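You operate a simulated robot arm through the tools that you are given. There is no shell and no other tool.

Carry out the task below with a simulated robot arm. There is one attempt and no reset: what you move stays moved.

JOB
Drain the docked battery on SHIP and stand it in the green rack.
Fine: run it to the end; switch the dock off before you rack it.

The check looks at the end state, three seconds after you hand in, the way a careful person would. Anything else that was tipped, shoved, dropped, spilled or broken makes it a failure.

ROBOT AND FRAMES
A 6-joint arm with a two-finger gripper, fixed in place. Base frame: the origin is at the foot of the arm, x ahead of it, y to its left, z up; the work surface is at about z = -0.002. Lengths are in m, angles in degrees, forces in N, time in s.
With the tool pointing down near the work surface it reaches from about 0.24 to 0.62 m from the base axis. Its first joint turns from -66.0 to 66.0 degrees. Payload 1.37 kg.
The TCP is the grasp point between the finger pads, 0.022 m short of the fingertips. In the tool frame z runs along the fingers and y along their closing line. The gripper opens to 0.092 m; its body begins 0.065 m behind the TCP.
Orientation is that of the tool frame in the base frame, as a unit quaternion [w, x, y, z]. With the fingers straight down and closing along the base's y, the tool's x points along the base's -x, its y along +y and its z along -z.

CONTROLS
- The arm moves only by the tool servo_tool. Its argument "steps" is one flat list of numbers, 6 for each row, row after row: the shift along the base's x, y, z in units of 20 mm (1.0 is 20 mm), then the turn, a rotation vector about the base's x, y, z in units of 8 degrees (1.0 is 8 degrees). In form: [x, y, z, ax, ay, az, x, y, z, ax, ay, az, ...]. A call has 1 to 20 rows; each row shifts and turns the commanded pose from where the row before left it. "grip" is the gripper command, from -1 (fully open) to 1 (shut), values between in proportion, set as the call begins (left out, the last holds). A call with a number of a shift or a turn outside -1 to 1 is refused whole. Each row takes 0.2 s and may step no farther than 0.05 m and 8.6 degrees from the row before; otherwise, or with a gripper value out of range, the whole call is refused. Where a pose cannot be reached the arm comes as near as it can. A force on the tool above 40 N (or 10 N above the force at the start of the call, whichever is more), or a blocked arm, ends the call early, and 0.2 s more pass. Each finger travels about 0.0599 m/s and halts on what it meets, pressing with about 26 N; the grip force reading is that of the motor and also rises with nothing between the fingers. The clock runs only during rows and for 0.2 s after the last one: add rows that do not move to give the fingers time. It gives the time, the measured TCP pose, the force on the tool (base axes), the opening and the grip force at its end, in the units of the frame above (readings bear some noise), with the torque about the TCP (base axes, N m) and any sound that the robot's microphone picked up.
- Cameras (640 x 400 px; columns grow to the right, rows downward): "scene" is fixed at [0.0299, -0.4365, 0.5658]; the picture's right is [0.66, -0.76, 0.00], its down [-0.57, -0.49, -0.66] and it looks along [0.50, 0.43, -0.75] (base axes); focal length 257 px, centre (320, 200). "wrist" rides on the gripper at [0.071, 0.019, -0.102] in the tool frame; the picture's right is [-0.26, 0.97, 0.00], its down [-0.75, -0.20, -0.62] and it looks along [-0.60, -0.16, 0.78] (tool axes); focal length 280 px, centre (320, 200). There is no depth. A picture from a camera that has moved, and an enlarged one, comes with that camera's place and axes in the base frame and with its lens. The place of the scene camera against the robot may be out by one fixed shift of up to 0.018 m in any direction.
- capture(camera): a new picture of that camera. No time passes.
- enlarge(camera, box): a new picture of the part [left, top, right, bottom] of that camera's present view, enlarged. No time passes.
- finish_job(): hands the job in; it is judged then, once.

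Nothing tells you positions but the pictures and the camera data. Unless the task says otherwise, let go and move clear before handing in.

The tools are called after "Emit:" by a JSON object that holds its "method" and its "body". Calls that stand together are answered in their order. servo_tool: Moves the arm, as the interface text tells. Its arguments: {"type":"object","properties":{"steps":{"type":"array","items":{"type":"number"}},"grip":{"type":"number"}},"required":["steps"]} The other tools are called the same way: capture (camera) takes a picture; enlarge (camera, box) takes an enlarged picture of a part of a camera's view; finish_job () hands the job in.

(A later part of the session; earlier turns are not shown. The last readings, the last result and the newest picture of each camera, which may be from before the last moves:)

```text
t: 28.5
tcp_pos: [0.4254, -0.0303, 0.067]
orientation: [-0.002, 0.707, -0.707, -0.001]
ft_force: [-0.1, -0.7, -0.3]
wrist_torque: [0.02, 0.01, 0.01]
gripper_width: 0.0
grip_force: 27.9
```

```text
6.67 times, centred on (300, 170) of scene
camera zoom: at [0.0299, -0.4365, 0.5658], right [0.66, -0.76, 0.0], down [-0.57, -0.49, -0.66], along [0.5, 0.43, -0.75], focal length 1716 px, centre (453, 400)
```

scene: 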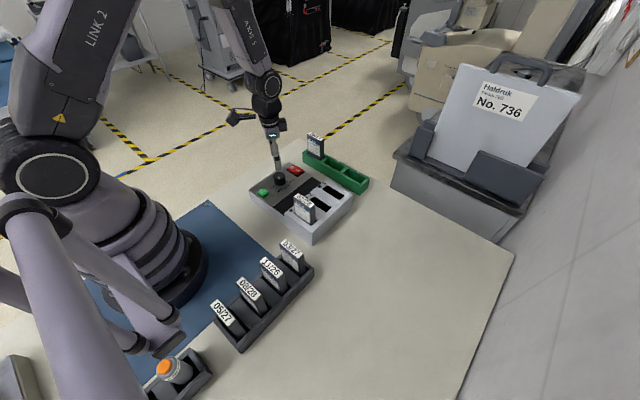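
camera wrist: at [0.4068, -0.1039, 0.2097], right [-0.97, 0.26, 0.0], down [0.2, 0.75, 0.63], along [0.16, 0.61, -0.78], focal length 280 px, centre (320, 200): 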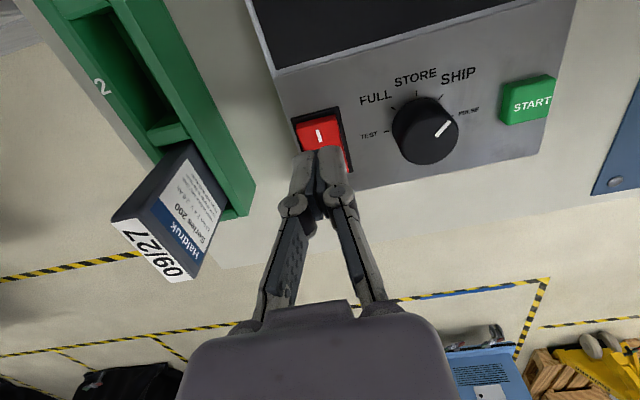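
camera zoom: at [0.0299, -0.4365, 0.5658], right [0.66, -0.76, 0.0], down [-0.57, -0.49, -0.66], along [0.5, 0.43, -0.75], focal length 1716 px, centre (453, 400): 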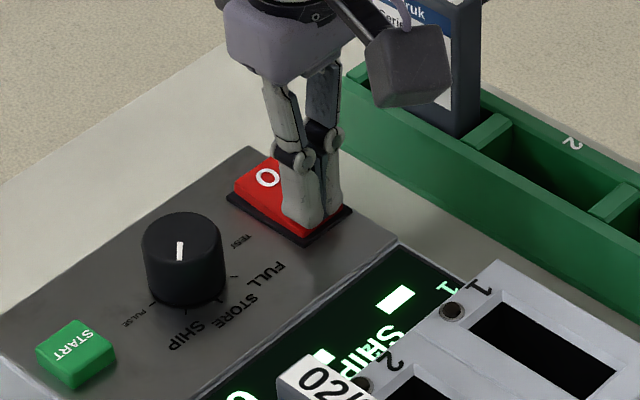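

The dock powered on and the display reads SHIP. I'll rise and look at the display.

Emit:
{"method": "servo_tool", "body": {"steps": [0, 0, 0.4, 0, 0, 0, 0, 0, 0.8, 0, 0, 0, 0, 0, 0.8, 0, 0, 0, -0.6, -0.5, 0.5, 0, 0, 0, -0.9, -0.8, 0.5, 0, 0, 0, -0.9, -0.8, 0.5, 0, 0, 0]}}

Emit:
{"method": "capture", "body": {"camera": "wrist"}}

Emit:
{"method": "enlarge", "body": {"camera": "scene", "box": [250, 150, 350, 240]}}

```text
t: 29.9
tcp_pos: [0.3782, -0.073, 0.1355]
orientation: [-0.001, 0.708, -0.706, -0.001]
ft_force: [0.5, -0.2, -0.7]
wrist_torque: [0.01, 0.0, 0.02]
gripper_width: 0.0
grip_force: 27.8
```

```text
taken
camera wrist: at [0.3585, -0.146, 0.2371], right [-0.97, 0.26, 0.0], down [0.2, 0.75, 0.63], along [0.16, 0.61, -0.78], focal length 280 px, centre (320, 200)
```

wrist: 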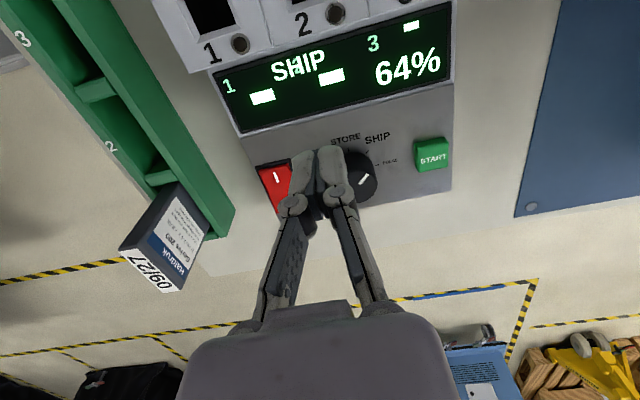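

```text
4.44 times, centred on (300, 195) of scene
camera zoom: at [0.0299, -0.4365, 0.5658], right [0.66, -0.75, 0.0], down [-0.57, -0.49, -0.66], along [0.5, 0.43, -0.75], focal length 1144 px, centre (409, 222)
```

zoom: 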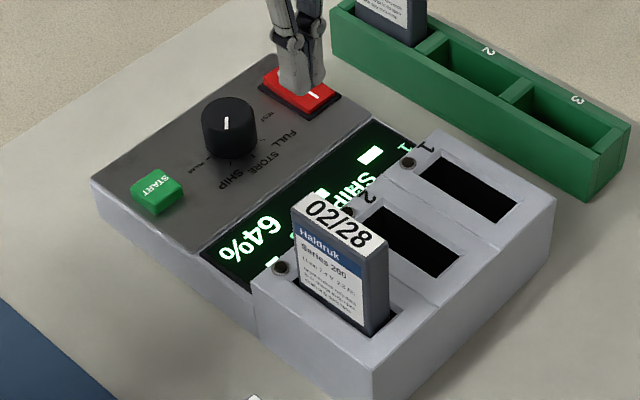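

Emit:
{"method": "enlarge", "body": {"camera": "wrist", "box": [190, 0, 470, 150]}}

Emit:
{"method": "enlarge", "body": {"camera": "wrist", "box": [250, 120, 470, 220]}}

```text
2.29 times, centred on (330, 75) of wrist
camera zoom: at [0.3585, -0.146, 0.2371], right [-0.97, 0.26, 0.0], down [0.2, 0.75, 0.63], along [0.16, 0.61, -0.78], focal length 641 px, centre (297, 486)
```

zoom: 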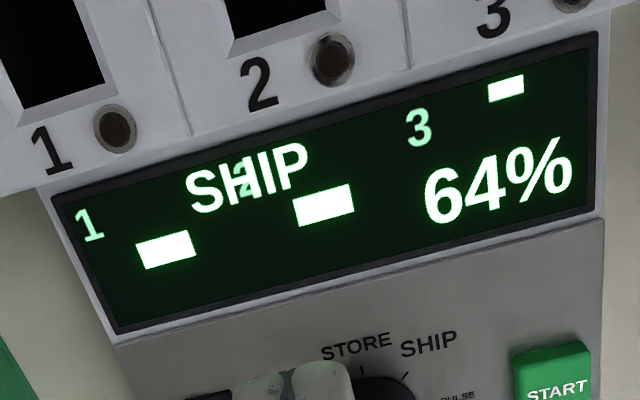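

```text
2.91 times, centred on (360, 170) of wrist
camera zoom: at [0.3585, -0.146, 0.2371], right [-0.97, 0.26, 0.0], down [0.2, 0.75, 0.63], along [0.16, 0.61, -0.78], focal length 816 px, centre (204, 287)
```

zoom: 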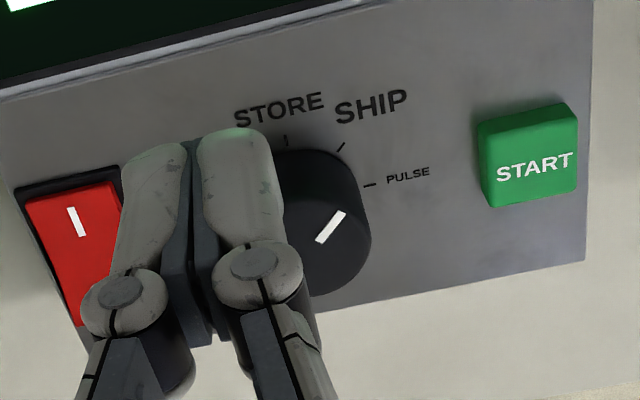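

The display shows SHIP and slot 3 at 64%, with the other slots empty. Next I'll move over START (about 0.303, -0.021).

Emit:
{"method": "servo_tool", "body": {"steps": [-0.745, 0.54, -0.25, 0, 0, 0, -0.745, 0.54, -0.25, 0, 0, 0, -0.745, 0.54, -0.25, 0, 0, 0, -0.745, 0.54, -0.25, 0, 0, 0, -0.745, 0.54, -0.25, 0, 0, 0, 0, 0, -0.2, 0, 0, 0]}}

Emit:
{"method": "enlarge", "body": {"camera": "wrist", "box": [220, 60, 420, 185]}}

Emit:
{"method": "enlarge", "body": {"camera": "scene", "box": [230, 140, 320, 210]}}

```text
t: 31.3
tcp_pos: [0.3025, -0.0186, 0.1077]
orientation: [-0.002, 0.708, -0.706, -0.001]
ft_force: [0.0, -0.2, 0.6]
wrist_torque: [0.02, -0.01, 0.02]
gripper_width: 0.0002
grip_force: 27.9
```

```text
3.20 times, centred on (320, 122) of wrist
camera zoom: at [0.2832, -0.0922, 0.2095], right [-0.97, 0.26, 0.0], down [0.2, 0.75, 0.63], along [0.16, 0.61, -0.78], focal length 897 px, centre (320, 448)
```

zoom: 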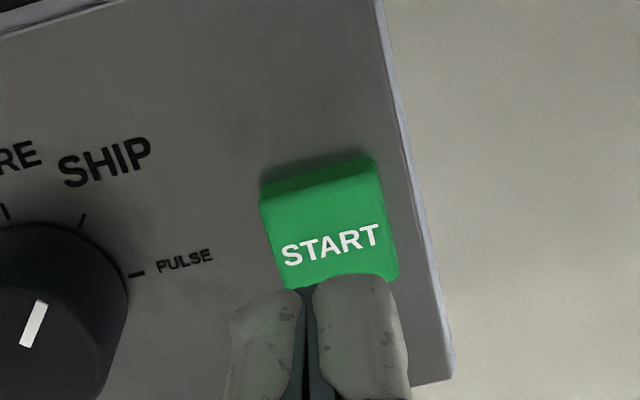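

```text
5.71 times, centred on (275, 175) of scene
camera zoom: at [0.0299, -0.4365, 0.5658], right [0.66, -0.76, 0.0], down [-0.57, -0.49, -0.66], along [0.5, 0.43, -0.75], focal length 1470 px, centre (577, 343)
```

zoom: 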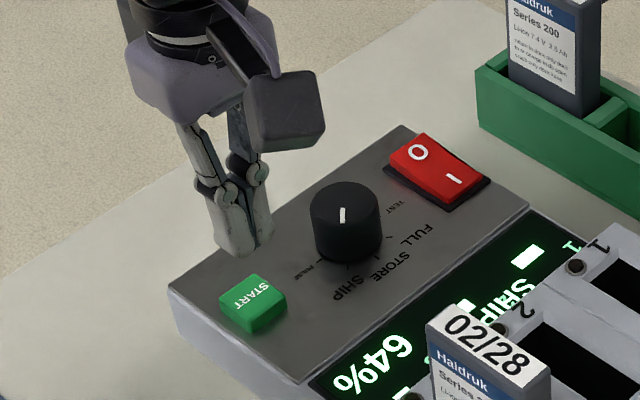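

Aligned over START. I'll descend and press gently.

Emit:
{"method": "servo_tool", "body": {"steps": [-0.05, 0.05, -0.5, 0, 0, 0, 0, 0, -0.5, 0, 0, 0, 0, 0, -0.4, 0, 0, 0, 0, 0, -0.1, 0, 0, 0, 0, 0, -0.1, 0, 0, 0]}}

Emit:
{"method": "enlarge", "body": {"camera": "scene", "box": [230, 140, 320, 210]}}

```text
t: 32.5
tcp_pos: [0.302, -0.0168, 0.075]
orientation: [0.001, -0.707, 0.707, 0.001]
ft_force: [-0.6, -0.5, -0.1]
wrist_torque: [0.0, -0.01, 0.02]
gripper_width: 0.0002
grip_force: 28.0
```

```text
5.71 times, centred on (275, 175) of scene
camera zoom: at [0.0299, -0.4365, 0.5658], right [0.66, -0.76, 0.0], down [-0.57, -0.49, -0.66], along [0.5, 0.43, -0.75], focal length 1470 px, centre (577, 343)
```

zoom: 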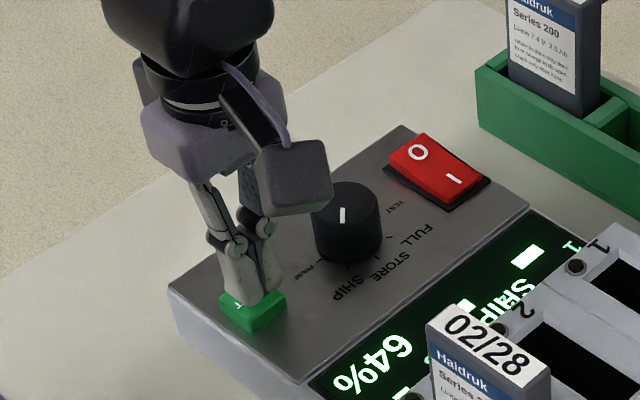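

The fingertip is just above or touching START. I'll keep pressing in 2 mm steps.

Emit:
{"method": "servo_tool", "body": {"steps": [0, 0, -0.1, 0, 0, 0, 0, 0, -0.1, 0, 0, 0]}}

Emit:
{"method": "enlarge", "body": {"camera": "scene", "box": [230, 140, 320, 210]}}

```text
t: 33.1
tcp_pos: [0.3019, -0.0173, 0.0727]
orientation: [-0.002, 0.708, -0.706, -0.002]
ft_force: [0.5, -0.2, -0.5]
wrist_torque: [0.02, -0.04, 0.0]
gripper_width: 0.0
grip_force: 27.8
```

```text
5.71 times, centred on (275, 175) of scene
camera zoom: at [0.0299, -0.4365, 0.5658], right [0.66, -0.76, 0.0], down [-0.57, -0.49, -0.66], along [0.5, 0.43, -0.75], focal length 1470 px, centre (577, 343)
```

zoom: 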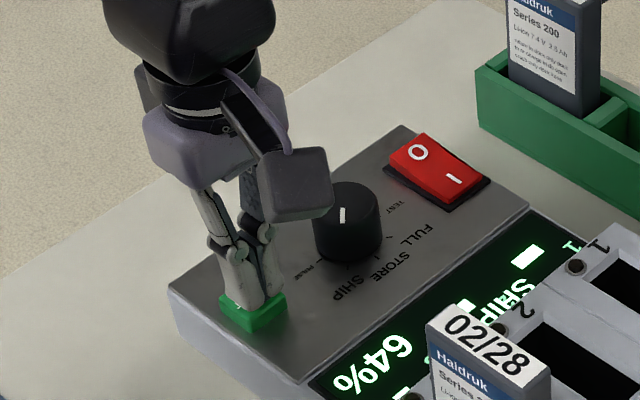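

Emit:
{"method": "servo_tool", "body": {"steps": [0, 0, -0.1, 0, 0, 0, 0, 0, -0.1, 0, 0, 0]}}

Emit:
{"method": "enlarge", "body": {"camera": "scene", "box": [230, 140, 320, 210]}}

```text
t: 33.7
tcp_pos: [0.3028, -0.0178, 0.0684]
orientation: [-0.001, 0.708, -0.706, -0.001]
ft_force: [-0.4, 0.1, -1.0]
wrist_torque: [0.0, -0.01, 0.01]
gripper_width: 0.0
grip_force: 28.7
```

```text
5.71 times, centred on (275, 175) of scene
camera zoom: at [0.0299, -0.4365, 0.5658], right [0.66, -0.76, 0.0], down [-0.57, -0.49, -0.66], along [0.5, 0.43, -0.75], focal length 1470 px, centre (577, 343)
```

zoom: 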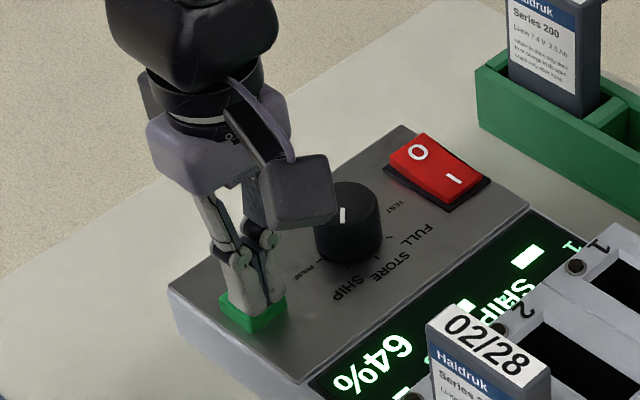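

Still no contact force at tip z about 0.046. I'll continue in small steps.

Emit:
{"method": "servo_tool", "body": {"steps": [0, 0, -0.07, 0, 0, 0, 0, 0, -0.07, 0, 0, 0]}}

Emit:
{"method": "enlarge", "body": {"camera": "scene", "box": [230, 140, 320, 210]}}

```text
t: 34.3
tcp_pos: [0.3035, -0.0157, 0.065]
orientation: [-0.002, 0.708, -0.706, 0.0]
ft_force: [1.2, 0.4, 2.8]
wrist_torque: [-0.02, -0.02, -0.04]
gripper_width: 0.006
grip_force: 27.9
heard: click
```

```text
5.71 times, centred on (275, 175) of scene
camera zoom: at [0.0299, -0.4365, 0.5658], right [0.66, -0.76, 0.0], down [-0.57, -0.49, -0.66], along [0.5, 0.43, -0.75], focal length 1470 px, centre (577, 343)
```

zoom: 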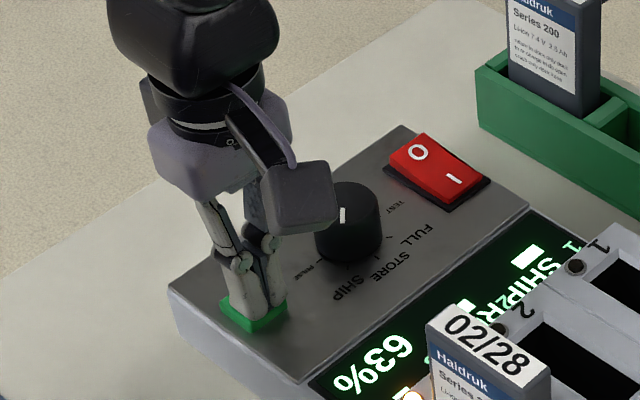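

Click: the display went to 63% with the slot 3 lamp lit, so it's running. I'll rise off the button and move back to watch the display.

Emit:
{"method": "servo_tool", "body": {"steps": [0, 0, 0.4, 0, 0, 0, 0, 0, 0.8, 0, 0, 0, 0, 0, 0.9, 0, 0, 0, 0.3, -0.9, 0.9, 0, 0, 0, 0.4, -0.9, 0.9, 0, 0, 0, 0.4, -0.9, 0.9, 0, 0, 0]}}

Emit:
{"method": "capture", "body": {"camera": "wrist"}}

Emit:
{"method": "enlarge", "body": {"camera": "wrist", "box": [220, 0, 480, 160]}}

```text
t: 35.7
tcp_pos: [0.3254, -0.0729, 0.1626]
orientation: [-0.002, 0.709, -0.706, -0.001]
ft_force: [0.5, 0.0, -0.4]
wrist_torque: [0.04, 0.02, 0.01]
gripper_width: 0.0
grip_force: 28.3
```

```text
taken
camera wrist: at [0.3058, -0.1457, 0.2628], right [-0.97, 0.26, 0.0], down [0.2, 0.75, 0.63], along [0.16, 0.61, -0.78], focal length 280 px, centre (320, 200)
```

wrist: 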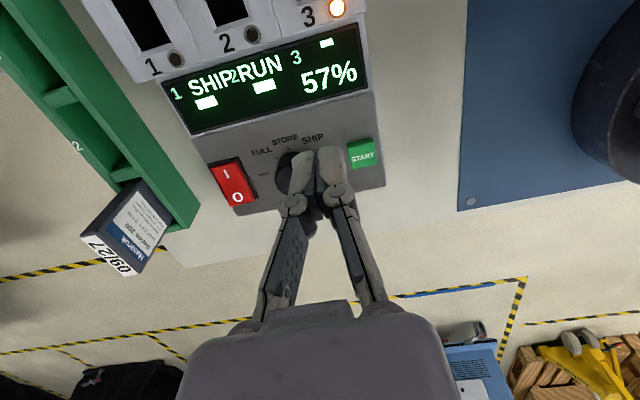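

```text
2.46 times, centred on (350, 80) of wrist
camera zoom: at [0.3058, -0.1457, 0.2628], right [-0.97, 0.26, 0.0], down [0.2, 0.75, 0.63], along [0.16, 0.61, -0.78], focal length 690 px, centre (246, 495)
```

zoom: 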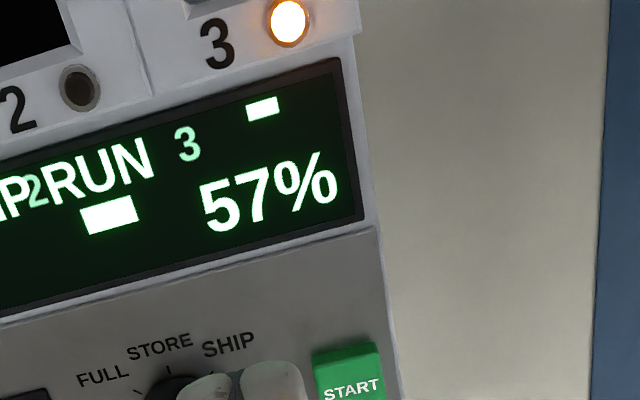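

It's running, at about 4% per second. I'll back off to a clear viewing spot and wait.

Emit:
{"method": "servo_tool", "body": {"steps": [0.3, -0.7, 0.5, 0, 0, 0, 0.3, -0.7, 0.5, 0, 0, 0, 0.3, -0.7, 0.5, 0, 0, 0, 0.3, -0.7, 0.5, 0, 0, 0, 0.3, -0.7, 0.5, 0, 0, 0, 0, 0, 0, 0, 0, 0, 0, 0, 0, 0, 0, 0, 0, 0, 0, 0, 0, 0, 0, 0, 0, 0, 0, 0]}}

Emit:
{"method": "capture", "body": {"camera": "wrist"}}

Emit:
{"method": "enlarge", "body": {"camera": "wrist", "box": [220, 80, 440, 240]}}

```text
t: 37.7
tcp_pos: [0.3544, -0.1391, 0.2095]
orientation: [-0.001, 0.707, -0.707, -0.001]
ft_force: [0.0, 0.9, -0.1]
wrist_torque: [0.01, 0.01, -0.02]
gripper_width: 0.0
grip_force: 28.4
```

```text
taken
camera wrist: at [0.3354, -0.2141, 0.3112], right [-0.97, 0.26, 0.0], down [0.2, 0.75, 0.63], along [0.16, 0.61, -0.78], focal length 280 px, centre (320, 200)
```

wrist: 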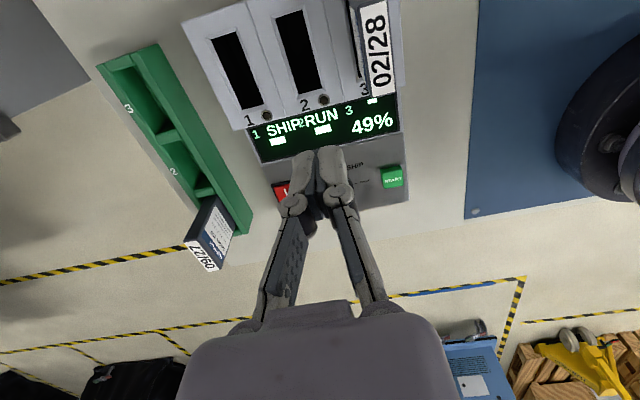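

```text
2.50 times, centred on (330, 160) of wrist
camera zoom: at [0.3354, -0.2141, 0.3112], right [-0.97, 0.26, 0.0], down [0.2, 0.75, 0.63], along [0.16, 0.61, -0.78], focal length 701 px, centre (295, 300)
```

zoom: 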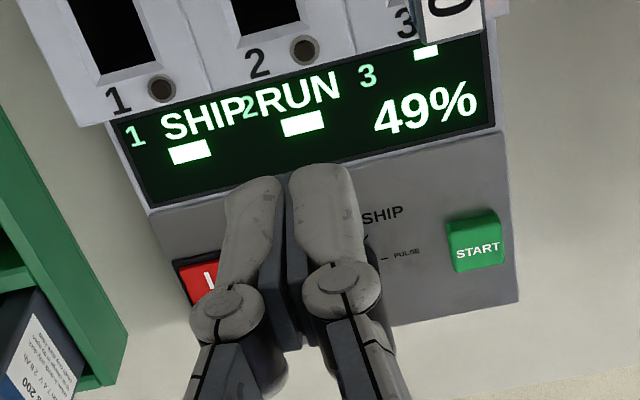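

It's at 49% and falling, so I'll keep waiting.

Emit:
{"method": "servo_tool", "body": {"steps": [0, 0, 0, 0, 0, 0, 0, 0, 0, 0, 0, 0, 0, 0, 0, 0, 0, 0, 0, 0, 0, 0, 0, 0, 0, 0, 0, 0, 0, 0, 0, 0, 0, 0, 0, 0, 0, 0, 0, 0, 0, 0, 0, 0, 0, 0, 0, 0, 0, 0, 0, 0, 0, 0, 0, 0, 0, 0, 0, 0, 0, 0, 0, 0, 0, 0, 0, 0, 0, 0, 0, 0, 0, 0, 0, 0, 0, 0, 0, 0, 0, 0, 0, 0, 0, 0, 0, 0, 0, 0, 0, 0, 0, 0, 0, 0, 0, 0, 0, 0, 0, 0, 0, 0, 0, 0, 0, 0, 0, 0, 0, 0, 0, 0, 0, 0, 0, 0, 0, 0]}}

Emit:
{"method": "enlarge", "body": {"camera": "wrist", "box": [220, 80, 440, 240]}}

```text
t: 41.9
tcp_pos: [0.3544, -0.1399, 0.2105]
orientation: [-0.001, 0.708, -0.706, -0.001]
ft_force: [0.2, -0.1, -0.6]
wrist_torque: [-0.01, 0.0, 0.01]
gripper_width: 0.0001
grip_force: 27.9
```

```text
2.50 times, centred on (330, 160) of wrist
camera zoom: at [0.3354, -0.2141, 0.3112], right [-0.97, 0.26, 0.0], down [0.2, 0.75, 0.63], along [0.16, 0.61, -0.78], focal length 701 px, centre (295, 300)
```

zoom: 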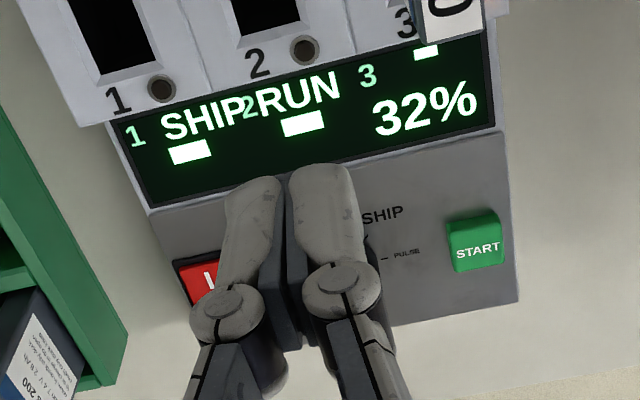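

Still RUN at 32%. More waiting.

Emit:
{"method": "servo_tool", "body": {"steps": [0, 0, 0, 0, 0, 0, 0, 0, 0, 0, 0, 0, 0, 0, 0, 0, 0, 0, 0, 0, 0, 0, 0, 0, 0, 0, 0, 0, 0, 0, 0, 0, 0, 0, 0, 0, 0, 0, 0, 0, 0, 0, 0, 0, 0, 0, 0, 0, 0, 0, 0, 0, 0, 0, 0, 0, 0, 0, 0, 0, 0, 0, 0, 0, 0, 0, 0, 0, 0, 0, 0, 0, 0, 0, 0, 0, 0, 0, 0, 0, 0, 0, 0, 0, 0, 0, 0, 0, 0, 0, 0, 0, 0, 0, 0, 0, 0, 0, 0, 0, 0, 0, 0, 0, 0, 0, 0, 0, 0, 0, 0, 0, 0, 0, 0, 0, 0, 0, 0, 0]}}

Emit:
{"method": "enlarge", "body": {"camera": "wrist", "box": [220, 80, 440, 240]}}

```text
t: 46.1
tcp_pos: [0.3549, -0.1408, 0.2099]
orientation: [-0.001, 0.708, -0.707, -0.002]
ft_force: [0.4, 0.2, 0.0]
wrist_torque: [0.02, 0.02, -0.01]
gripper_width: 0.0
grip_force: 28.3
```

```text
2.50 times, centred on (330, 160) of wrist
camera zoom: at [0.3354, -0.2141, 0.3112], right [-0.97, 0.26, 0.0], down [0.2, 0.75, 0.63], along [0.16, 0.61, -0.78], focal length 701 px, centre (295, 300)
```

zoom: 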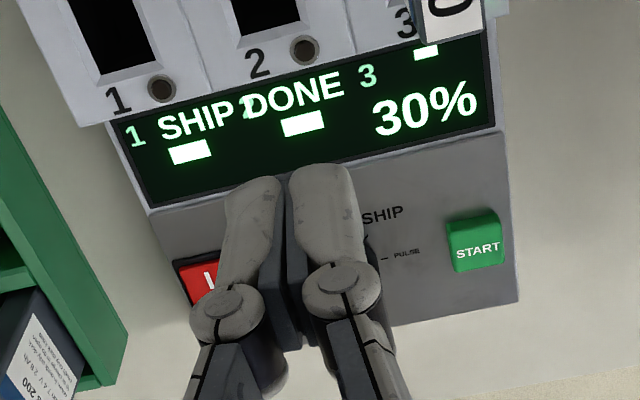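

The display says SHIP DONE at 30%. Next I'll switch the dock off by pressing the rocker's O end at about (0.4265, -0.003).

Emit:
{"method": "servo_tool", "body": {"steps": [0.45, 0.875, -0.6375, 0, 0, 0, 0.45, 0.875, -0.6375, 0, 0, 0, 0.45, 0.875, -0.6375, 0, 0, 0, 0.45, 0.875, -0.6375, 0, 0, 0, 0.45, 0.875, -0.6375, 0, 0, 0, 0.45, 0.875, -0.6375, 0, 0, 0, 0.45, 0.875, -0.6375, 0, 0, 0, 0.45, 0.875, -0.6375, 0, 0, 0]}}

Emit:
{"method": "enlarge", "body": {"camera": "wrist", "box": [220, 60, 420, 185]}}

Emit:
{"method": "enlarge", "body": {"camera": "scene", "box": [250, 120, 350, 210]}}

```text
t: 47.9
tcp_pos: [0.4255, -0.0013, 0.1089]
orientation: [-0.002, 0.708, -0.706, -0.001]
ft_force: [0.6, 0.7, -0.3]
wrist_torque: [-0.03, 0.02, 0.0]
gripper_width: 0.0
grip_force: 28.6
```

```text
3.20 times, centred on (320, 122) of wrist
camera zoom: at [0.4067, -0.0749, 0.2099], right [-0.97, 0.26, 0.0], down [0.2, 0.75, 0.63], along [0.16, 0.61, -0.78], focal length 897 px, centre (320, 448)
```

zoom: 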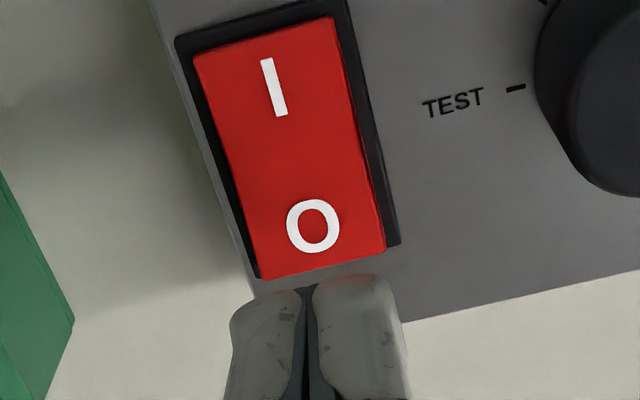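

```text
4.44 times, centred on (300, 165) of scene
camera zoom: at [0.0299, -0.4365, 0.5658], right [0.66, -0.76, 0.0], down [-0.57, -0.49, -0.66], along [0.5, 0.43, -0.75], focal length 1144 px, centre (409, 356)
```

zoom: 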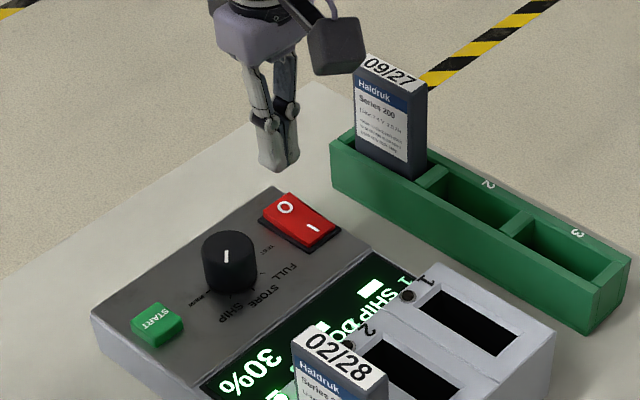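

The tips are in line with the O mark. I'll press the O end with the same travel that worked for I.

Emit:
{"method": "servo_tool", "body": {"steps": [0.03, 0.08, -0.6, 0, 0, 0, 0, 0, -0.6, 0, 0, 0, 0, 0, -0.3, 0, 0, 0, 0, 0, -0.15, 0, 0, 0, 0, 0, -0.15, 0, 0, 0, 0, 0, -0.1, 0, 0, 0, 0, 0, -0.1, 0, 0, 0, 0, 0, -0.1, 0, 0, 0]}}

Emit:
{"method": "enlarge", "body": {"camera": "scene", "box": [250, 140, 350, 230]}}

```text
t: 49.7
tcp_pos: [0.4264, 0.001, 0.0667]
orientation: [-0.001, 0.708, -0.706, -0.001]
ft_force: [-0.1, -0.9, 3.2]
wrist_torque: [-0.02, -0.01, -0.01]
gripper_width: 0.006
grip_force: 28.0
```

```text
4.44 times, centred on (300, 185) of scene
camera zoom: at [0.0299, -0.4365, 0.5658], right [0.66, -0.76, 0.0], down [-0.57, -0.49, -0.66], along [0.5, 0.43, -0.75], focal length 1144 px, centre (409, 267)
```

zoom: 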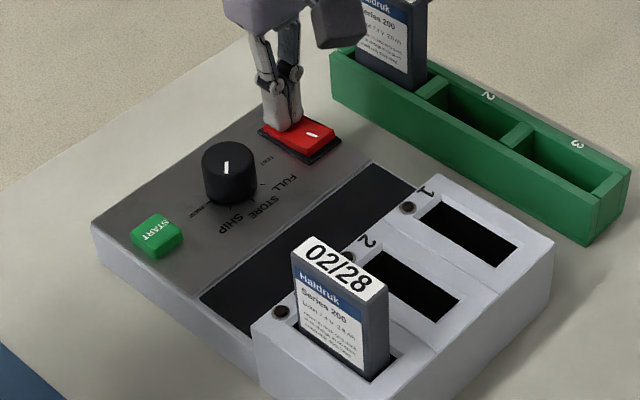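

The display is dark again and the I end is raised, so the dock is off. I'll rise, open the gripper and move above the docked battery.

Emit:
{"method": "servo_tool", "body": {"steps": [0, 0, 0.4, 0, 0, 0, 0, 0, 0.8, 0, 0, 0, 0, 0, 0.9, 0, 0, 0, 0, -0.2, 1, 0, 0, 0, -0.4, -0.9, 1, 0, 0, 0, -0.5, -0.9, 1, 0, 0, 0, -0.6, -0.9, 0.6, 0, 0, 0, -0.6, -0.9, 0.6, 0, 0, 0, -0.6, -0.9, 0.4, 0, 0, 0]}}

Emit:
{"method": "capture", "body": {"camera": "wrist"}}

Emit:
{"method": "enlarge", "body": {"camera": "scene", "box": [250, 120, 380, 240]}}

```text
t: 51.7
tcp_pos: [0.3725, -0.0933, 0.2012]
orientation: [-0.001, 0.708, -0.706, -0.001]
ft_force: [-0.4, 0.5, 1.1]
wrist_torque: [-0.03, -0.01, 0.01]
gripper_width: 0.0
grip_force: 27.5
```

```text
taken
camera wrist: at [0.3532, -0.1668, 0.3022], right [-0.97, 0.26, 0.0], down [0.2, 0.75, 0.63], along [0.16, 0.61, -0.78], focal length 280 px, centre (320, 200)
```

wrist: 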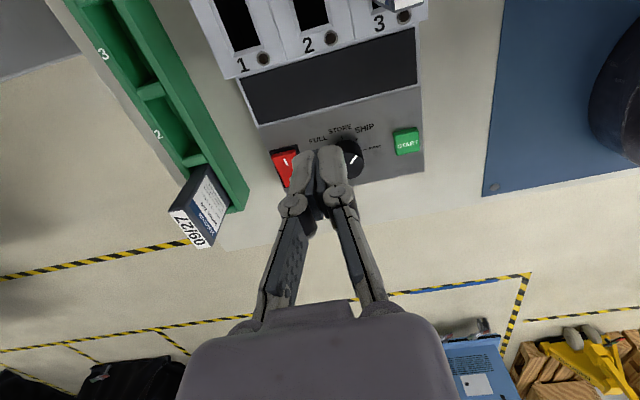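

```text
3.33 times, centred on (315, 180) of scene
camera zoom: at [0.0299, -0.4365, 0.5658], right [0.66, -0.75, 0.0], down [-0.57, -0.49, -0.66], along [0.5, 0.43, -0.75], focal length 858 px, centre (337, 267)
```

zoom: 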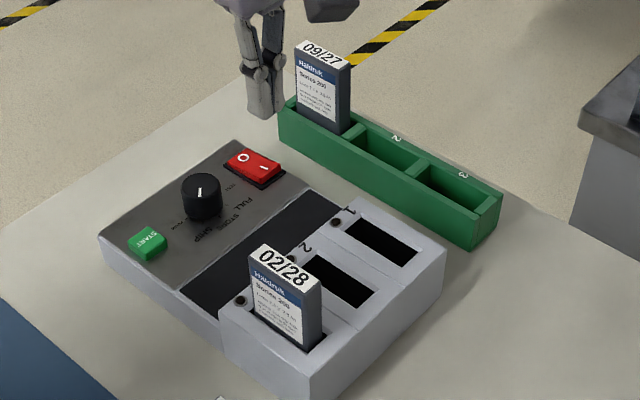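

The dock is off and nothing else has moved. I'll position above the battery with the fingers at about 60 mm opening.

Emit:
{"method": "servo_tool", "body": {"steps": [-0.627, -0.727, 0, 0, 0, 0, -0.627, -0.727, 0, 0, 0, 0, -0.627, -0.727, 0, 0, 0, 0, -0.627, -0.727, 0, 0, 0, 0, -0.627, -0.727, 0, 0, 0, 0, 0, 0, 0, 0, 0, 0], "grip": -0.3}}

Emit:
{"method": "capture", "body": {"camera": "wrist"}}

Emit:
{"method": "enlarge", "body": {"camera": "wrist", "box": [220, 40, 420, 165]}}

Emit:
{"method": "capture", "body": {"camera": "scene"}}

```text
t: 53.1
tcp_pos: [0.311, -0.1685, 0.2011]
orientation: [-0.001, 0.708, -0.706, -0.001]
ft_force: [-1.1, -0.9, 0.2]
wrist_torque: [-0.01, 0.03, 0.01]
gripper_width: 0.06
grip_force: 0.2
```

```text
taken
camera wrist: at [0.291, -0.2411, 0.3027], right [-0.97, 0.26, 0.0], down [0.2, 0.75, 0.63], along [0.16, 0.61, -0.78], focal length 280 px, centre (320, 200)
```

wrist: 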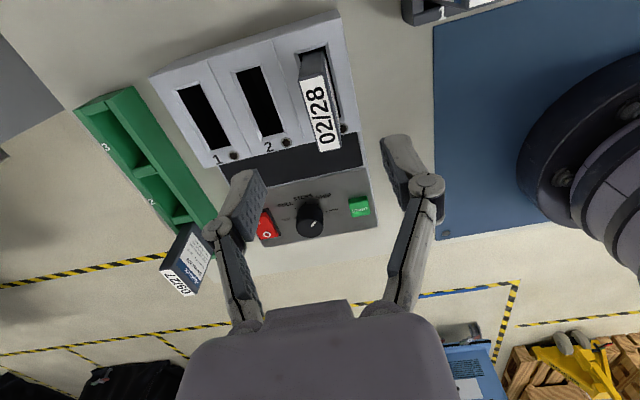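

```text
3.20 times, centred on (320, 102) of wrist
camera zoom: at [0.291, -0.2411, 0.3027], right [-0.97, 0.26, 0.0], down [0.2, 0.75, 0.63], along [0.16, 0.61, -0.78], focal length 897 px, centre (320, 512)
```

zoom: 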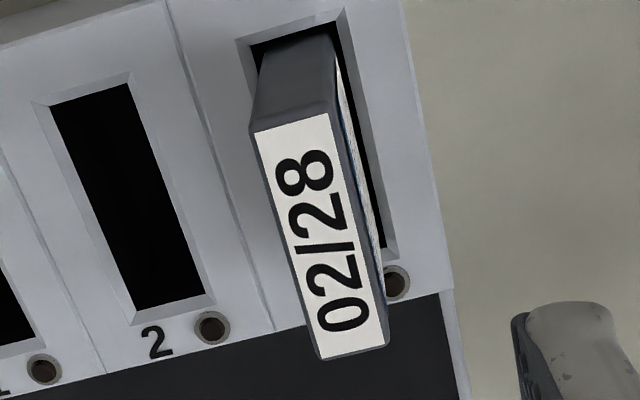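

```text
taken
```

scene: 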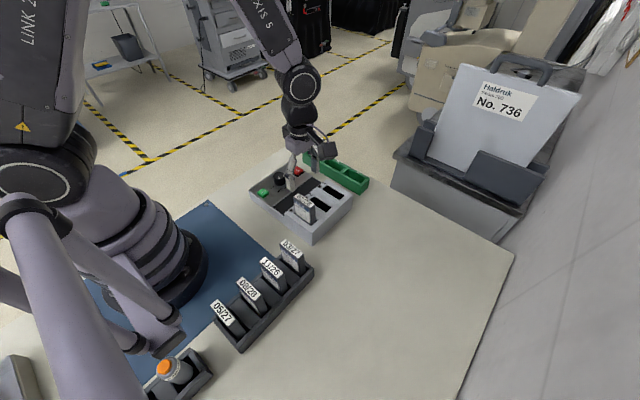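

Battery top centre is about (0.310, -0.169), about 16 mm thick, aligned with the axes and directly below the gripper. I'll descend to grip its upper part.

Emit:
{"method": "servo_tool", "body": {"steps": [0, 0.03, -0.85, 0, 0, 0, 0, 0.03, -0.85, 0, 0, 0, 0, 0, -0.85, 0, 0, 0, 0, 0, -0.85, 0, 0, 0, 0, 0, -0.85, 0, 0, 0, 0, 0, -0.85, 0, 0, 0]}}

Emit:
{"method": "capture", "body": {"camera": "wrist"}}

Emit:
{"method": "enlarge", "body": {"camera": "scene", "box": [250, 140, 360, 240]}}

```text
t: 54.5
tcp_pos: [0.3106, -0.165, 0.0983]
orientation: [-0.001, 0.708, -0.706, -0.001]
ft_force: [0.0, -0.6, -0.5]
wrist_torque: [-0.02, -0.02, -0.04]
gripper_width: 0.0599
grip_force: 0.1
```

```text
taken
camera wrist: at [0.2913, -0.2384, 0.1993], right [-0.97, 0.26, 0.0], down [0.2, 0.75, 0.63], along [0.16, 0.61, -0.78], focal length 280 px, centre (320, 200)
```

wrist: 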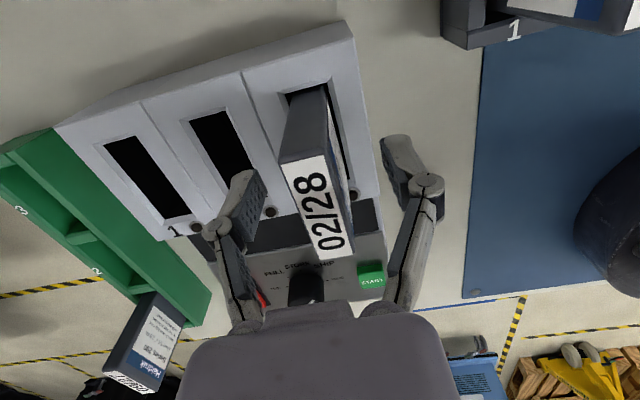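

```text
4.00 times, centred on (305, 190) of scene
camera zoom: at [0.0299, -0.4365, 0.5658], right [0.66, -0.76, 0.0], down [-0.57, -0.49, -0.66], along [0.5, 0.43, -0.75], focal length 1029 px, centre (380, 240)
```

zoom: 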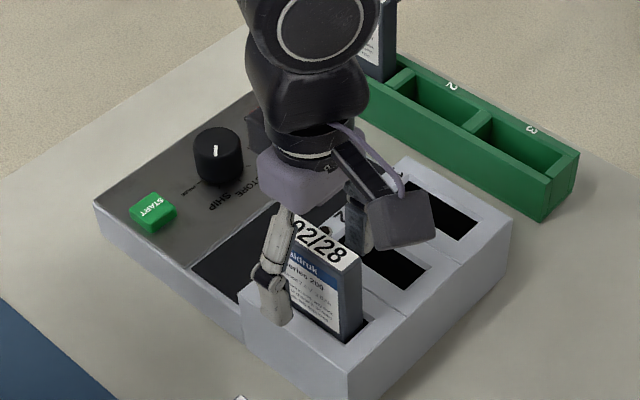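

Well centred on the battery. Closing the grip.

Emit:
{"method": "servo_tool", "body": {"steps": [0, 0, 0, 0, 0, 0, 0, 0, 0, 0, 0, 0, 0, 0, 0, 0, 0, 0, 0, 0, 0, 0, 0, 0], "grip": 1}}

Emit:
{"method": "enlarge", "body": {"camera": "scene", "box": [250, 140, 360, 240]}}

```text
t: 55.5
tcp_pos: [0.31, -0.1653, 0.0982]
orientation: [-0.001, 0.708, -0.706, -0.002]
ft_force: [0.8, -0.1, -0.6]
wrist_torque: [-0.02, -0.06, 0.01]
gripper_width: 0.0177
grip_force: 25.8
```

```text
4.00 times, centred on (305, 190) of scene
camera zoom: at [0.0299, -0.4365, 0.5658], right [0.66, -0.76, 0.0], down [-0.57, -0.49, -0.66], along [0.5, 0.43, -0.75], focal length 1029 px, centre (380, 240)
```

zoom: 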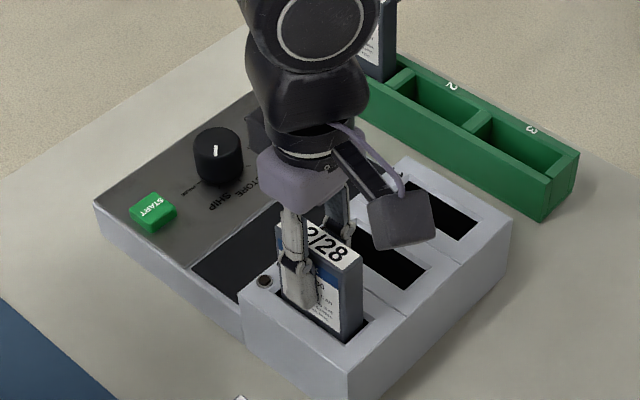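

Gripped at 17.7 mm. Lifting straight up.

Emit:
{"method": "servo_tool", "body": {"steps": [0, 0, 0.25, 0, 0, 0, 0, 0, 0.5, 0, 0, 0, 0, 0, 0.75, 0, 0, 0, 0, 0, 0.75, 0, 0, 0, 0, 0, 0.75, 0, 0, 0, 0, 0, 0.75, 0, 0, 0, 0, 0, 0.75, 0, 0, 0, 0, 0, 0.75, 0, 0, 0, 0, 0, 0.75, 0, 0, 0]}}

Emit:
{"method": "capture", "body": {"camera": "wrist"}}

Emit:
{"method": "capture", "body": {"camera": "scene"}}

```text
t: 57.5
tcp_pos: [0.3101, -0.166, 0.2183]
orientation: [-0.001, 0.708, -0.707, -0.001]
ft_force: [0.1, -0.2, -2.2]
wrist_torque: [0.0, -0.01, 0.01]
gripper_width: 0.0175
grip_force: 26.1
```

```text
taken
camera wrist: at [0.2913, -0.2394, 0.3201], right [-0.97, 0.26, 0.0], down [0.2, 0.75, 0.63], along [0.16, 0.61, -0.78], focal length 280 px, centre (320, 200)
```

wrist: 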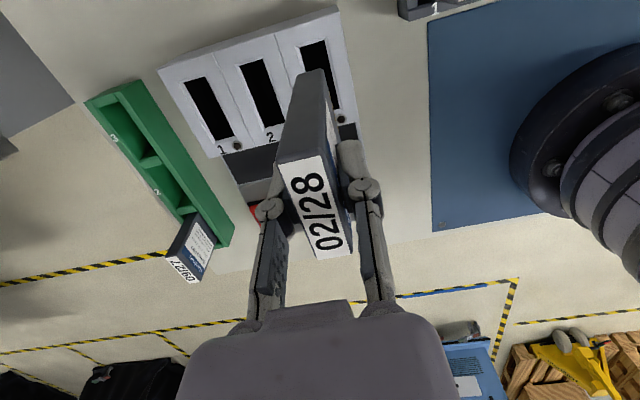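

```text
taken
```

scene: 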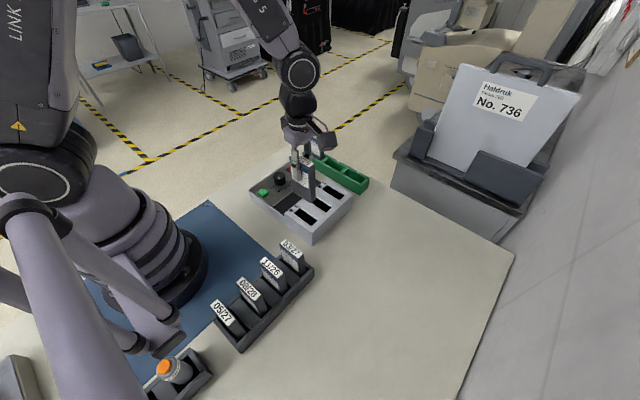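

The battery is out cleanly. Now I'll look closely at the rack to locate slot 2.

Emit:
{"method": "enlarge", "body": {"camera": "wrist", "box": [70, 60, 250, 290]}}

Emit:
{"method": "enlarge", "body": {"camera": "scene", "box": [290, 120, 380, 210]}}

```text
1.74 times, centred on (160, 175) of wrist
camera zoom: at [0.2913, -0.2394, 0.3201], right [-0.97, 0.26, 0.0], down [0.2, 0.75, 0.63], along [0.16, 0.61, -0.78], focal length 488 px, centre (598, 244)
```

zoom: 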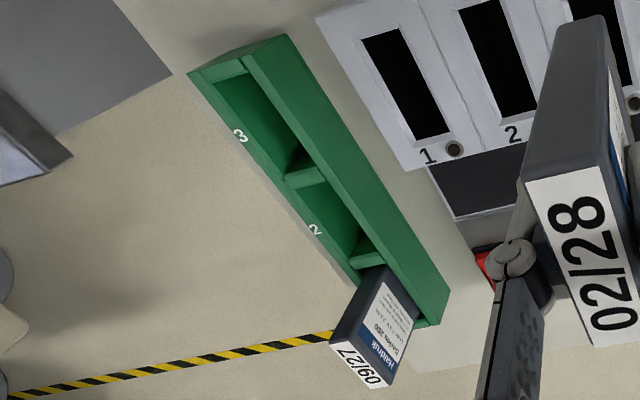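

```text
4.44 times, centred on (335, 165) of scene
camera zoom: at [0.0299, -0.4365, 0.5658], right [0.66, -0.76, 0.0], down [-0.57, -0.49, -0.66], along [0.5, 0.43, -0.75], focal length 1144 px, centre (253, 356)
```

zoom: 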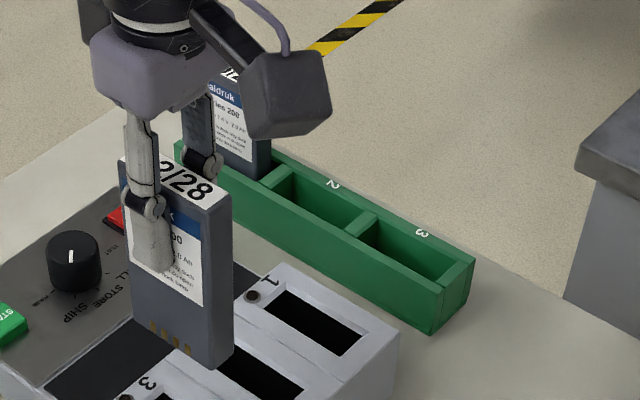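

I'll carry the battery to an intermediate point at a safe height so the rack is in clear view beside it.

Emit:
{"method": "servo_tool", "body": {"steps": [0.75, 0.225, 0.1375, 0, 0, 0, 0.75, 0.225, 0.1375, 0, 0, 0, 0.75, 0.225, 0.1375, 0, 0, 0, 0.75, 0.225, 0.1375, 0, 0, 0, 0.75, 0.225, 0.1375, 0, 0, 0, 0.75, 0.225, 0.1375, 0, 0, 0, 0.75, 0.225, 0.1375, 0, 0, 0, 0.75, 0.225, 0.1375, 0, 0, 0]}}

Emit:
{"method": "capture", "body": {"camera": "wrist"}}

Emit:
{"method": "enlarge", "body": {"camera": "wrist", "box": [140, 40, 300, 200]}}

```text
t: 59.3
tcp_pos: [0.4305, -0.1292, 0.2403]
orientation: [-0.001, 0.707, -0.707, 0.0]
ft_force: [0.5, -0.1, -0.9]
wrist_torque: [0.0, 0.0, 0.0]
gripper_width: 0.0175
grip_force: 26.0
```

```text
taken
camera wrist: at [0.4119, -0.2024, 0.3421], right [-0.97, 0.26, 0.0], down [0.2, 0.75, 0.63], along [0.16, 0.61, -0.78], focal length 280 px, centre (320, 200)
```

wrist: 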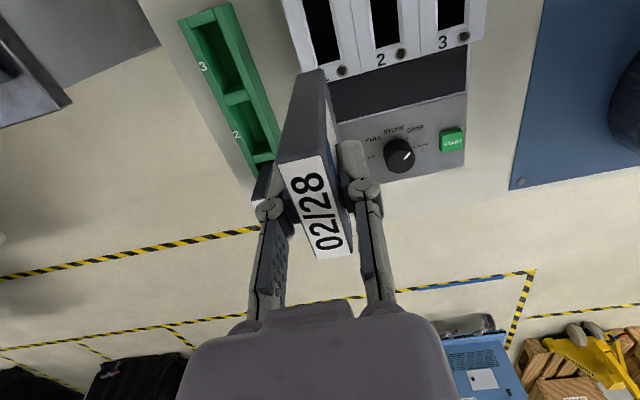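

```text
2.50 times, centred on (220, 120) of wrist
camera zoom: at [0.4119, -0.2024, 0.3421], right [-0.97, 0.26, 0.0], down [0.2, 0.75, 0.63], along [0.16, 0.61, -0.78], focal length 701 px, centre (570, 400)
```

zoom: 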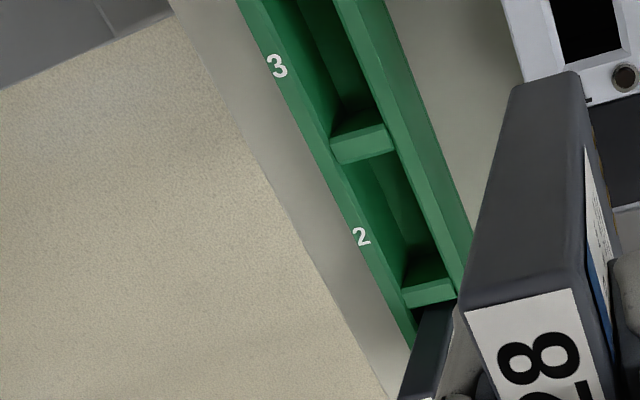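

Slot 2 centre works out to (0.522, -0.091), opening 64 × 27 mm, rack top z about 0.044. I'll move over it with the battery still high.

Emit:
{"method": "servo_tool", "body": {"steps": [0.913, 0.41, 0, 0, 0, 0, 0.913, 0.41, 0, 0, 0, 0, 0.913, 0.41, 0, 0, 0, 0, 0.913, 0.41, 0, 0, 0, 0, 0.913, 0.41, 0, 0, 0, 0, 0, 0, -0.8, 0, 0, 0, 0, 0, -0.8, 0, 0, 0, 0, 0, -0.8, 0, 0, 0, 0, 0, 0, 0, 0, 0]}}

Emit:
{"method": "capture", "body": {"camera": "wrist"}}

Emit:
{"method": "enlarge", "body": {"camera": "wrist", "box": [240, 0, 400, 120]}}

Emit:
{"method": "enlarge", "body": {"camera": "scene", "box": [290, 100, 390, 210]}}

```text
t: 61.3
tcp_pos: [0.5213, -0.0884, 0.1921]
orientation: [-0.001, 0.708, -0.707, -0.001]
ft_force: [0.5, -0.7, -1.6]
wrist_torque: [0.02, 0.02, -0.02]
gripper_width: 0.0176
grip_force: 25.7
```

```text
taken
camera wrist: at [0.502, -0.1623, 0.2942], right [-0.97, 0.26, 0.0], down [0.2, 0.75, 0.63], along [0.16, 0.61, -0.78], focal length 280 px, centre (320, 200)
```

wrist: 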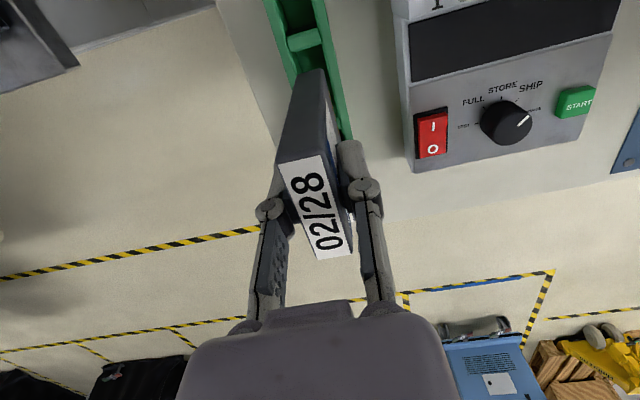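

```text
3.33 times, centred on (320, 60) of wrist
camera zoom: at [0.502, -0.1623, 0.2942], right [-0.97, 0.26, 0.0], down [0.2, 0.75, 0.63], along [0.16, 0.61, -0.78], focal length 935 px, centre (320, 667)
```

zoom: 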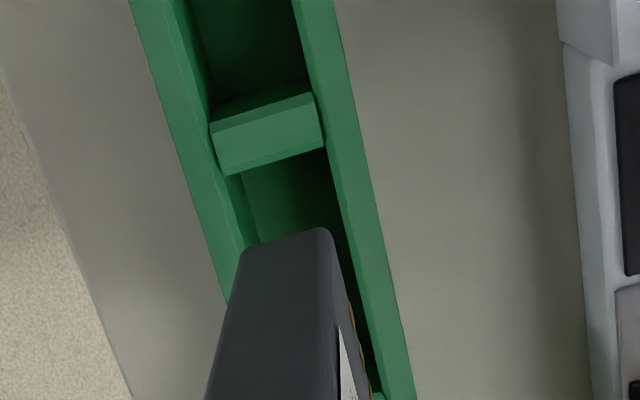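

```text
3.64 times, centred on (340, 155) of scene
camera zoom: at [0.0299, -0.4365, 0.5658], right [0.66, -0.76, 0.0], down [-0.57, -0.49, -0.66], along [0.5, 0.43, -0.75], focal length 936 px, centre (247, 364)
```

zoom: 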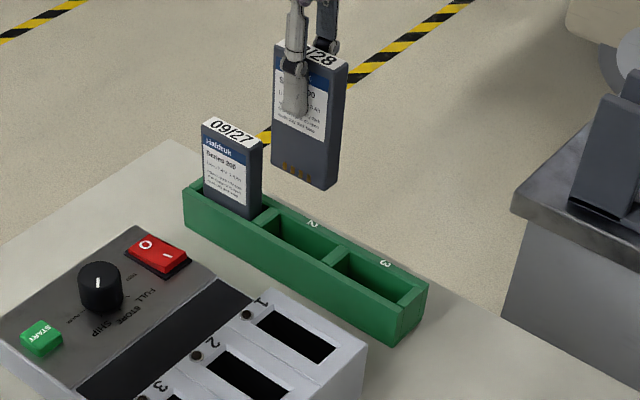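

The battery needs about +3.7 mm in x and +3 mm in y to sit centrally. I'll correct that and lower to just above the rack to check.

Emit:
{"method": "servo_tool", "body": {"steps": [0.185, 0.15, 0, 0, 0, 0, 0, 0, -0.6, 0, 0, 0, 0, 0, -0.6, 0, 0, 0, 0, 0, -0.6, 0, 0, 0, 0, 0, -0.4, 0, 0, 0, 0, 0, 0, 0, 0, 0]}}

Emit:
{"method": "enlarge", "body": {"camera": "wrist", "box": [240, 0, 400, 120]}}

Emit:
{"method": "enlarge", "body": {"camera": "scene", "box": [300, 120, 380, 200]}}

```text
t: 62.7
tcp_pos: [0.5242, -0.0865, 0.1488]
orientation: [-0.001, 0.708, -0.706, -0.001]
ft_force: [-0.2, 0.3, -1.9]
wrist_torque: [-0.02, 0.02, 0.01]
gripper_width: 0.0176
grip_force: 26.3
```

```text
3.33 times, centred on (320, 60) of wrist
camera zoom: at [0.5056, -0.1589, 0.2495], right [-0.97, 0.26, 0.0], down [0.2, 0.75, 0.63], along [0.16, 0.61, -0.78], focal length 935 px, centre (320, 667)
```

zoom: 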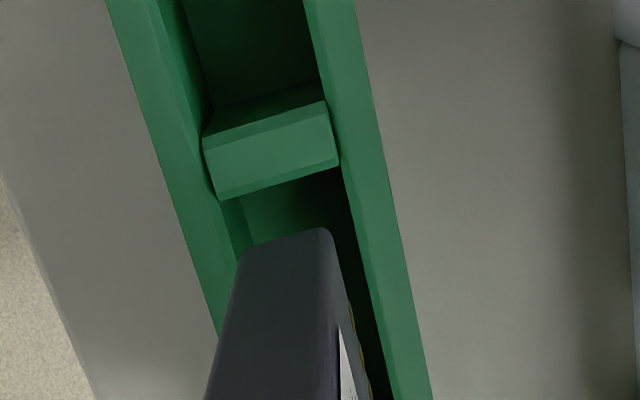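

```text
5.00 times, centred on (340, 160) of scene
camera zoom: at [0.0299, -0.4365, 0.5658], right [0.66, -0.76, 0.0], down [-0.57, -0.49, -0.66], along [0.5, 0.43, -0.75], focal length 1287 px, centre (220, 400)
```

zoom: 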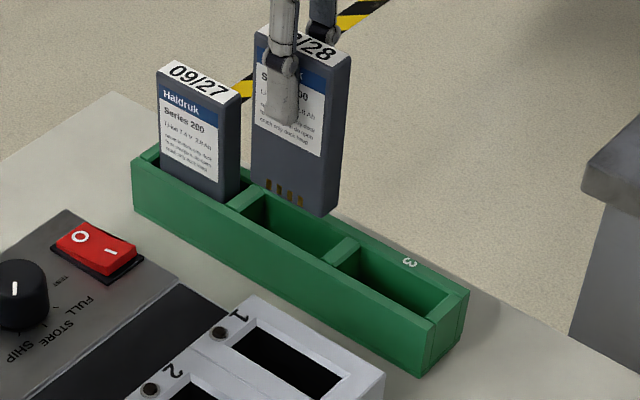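

Battery and slot are aligned within about 1 mm. I'll lower into the slot and check for contact.

Emit:
{"method": "servo_tool", "body": {"steps": [0, 0, -0.4, 0, 0, 0, 0, 0, -0.4, 0, 0, 0, 0, 0, -0.4, 0, 0, 0, 0, 0, -0.4, 0, 0, 0, 0, 0, 0, 0, 0, 0]}}

Emit:
{"method": "enlarge", "body": {"camera": "wrist", "box": [240, 0, 400, 120]}}

Emit:
{"method": "enlarge", "body": {"camera": "scene", "box": [300, 120, 380, 200]}}

```text
t: 63.9
tcp_pos: [0.5238, -0.0857, 0.1171]
orientation: [-0.002, 0.707, -0.707, -0.001]
ft_force: [1.2, -0.3, -1.8]
wrist_torque: [-0.01, 0.03, 0.0]
gripper_width: 0.0176
grip_force: 26.1
```

```text
3.33 times, centred on (320, 60) of wrist
camera zoom: at [0.5056, -0.1591, 0.2178], right [-0.97, 0.26, 0.0], down [0.2, 0.75, 0.63], along [0.16, 0.61, -0.78], focal length 935 px, centre (320, 667)
```

zoom: 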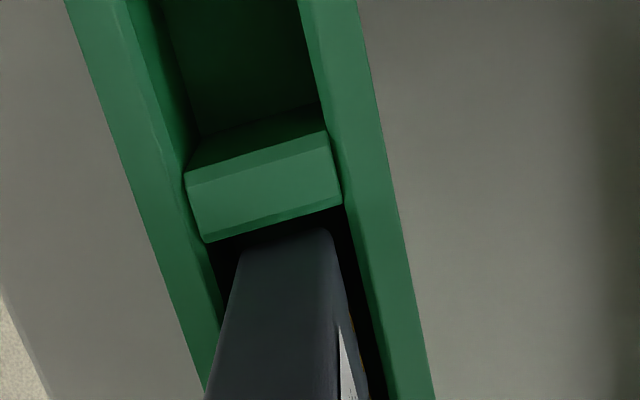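

```text
5.00 times, centred on (340, 160) of scene
camera zoom: at [0.0299, -0.4365, 0.5658], right [0.66, -0.76, 0.0], down [-0.57, -0.49, -0.66], along [0.5, 0.43, -0.75], focal length 1287 px, centre (220, 400)
```

zoom: 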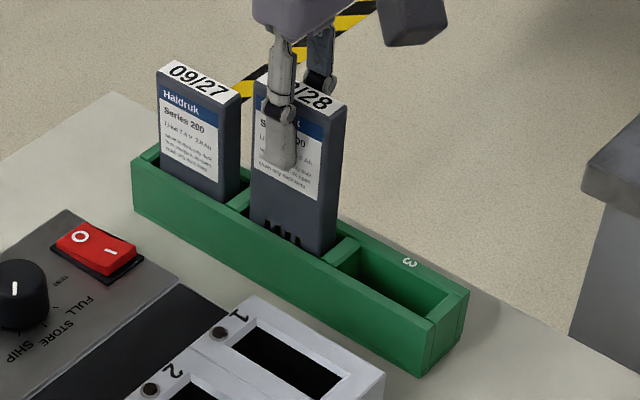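

The battery bottom is entering slot 2 with no contact. I'll continue down in small steps.

Emit:
{"method": "servo_tool", "body": {"steps": [0, 0, -0.2, 0, 0, 0, 0, 0, -0.2, 0, 0, 0, 0, 0, -0.2, 0, 0, 0, 0, 0, -0.2, 0, 0, 0, 0, 0, -0.1, 0, 0, 0, 0, 0, 0, 0, 0, 0]}}

Emit:
{"method": "enlarge", "body": {"camera": "scene", "box": [300, 120, 380, 200]}}

```text
t: 65.3
tcp_pos: [0.5248, -0.0852, 0.0989]
orientation: [-0.002, 0.708, -0.707, -0.002]
ft_force: [0.3, -0.1, -1.9]
wrist_torque: [-0.02, 0.0, 0.0]
gripper_width: 0.0174
grip_force: 26.2
```

```text
5.00 times, centred on (340, 160) of scene
camera zoom: at [0.0299, -0.4365, 0.5658], right [0.66, -0.76, 0.0], down [-0.57, -0.49, -0.66], along [0.5, 0.43, -0.75], focal length 1287 px, centre (220, 400)
```

zoom: 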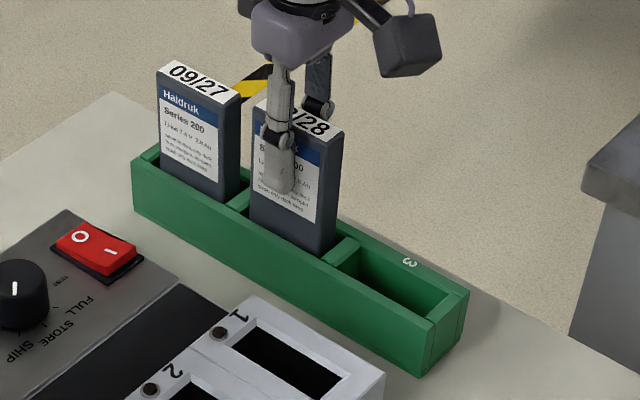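

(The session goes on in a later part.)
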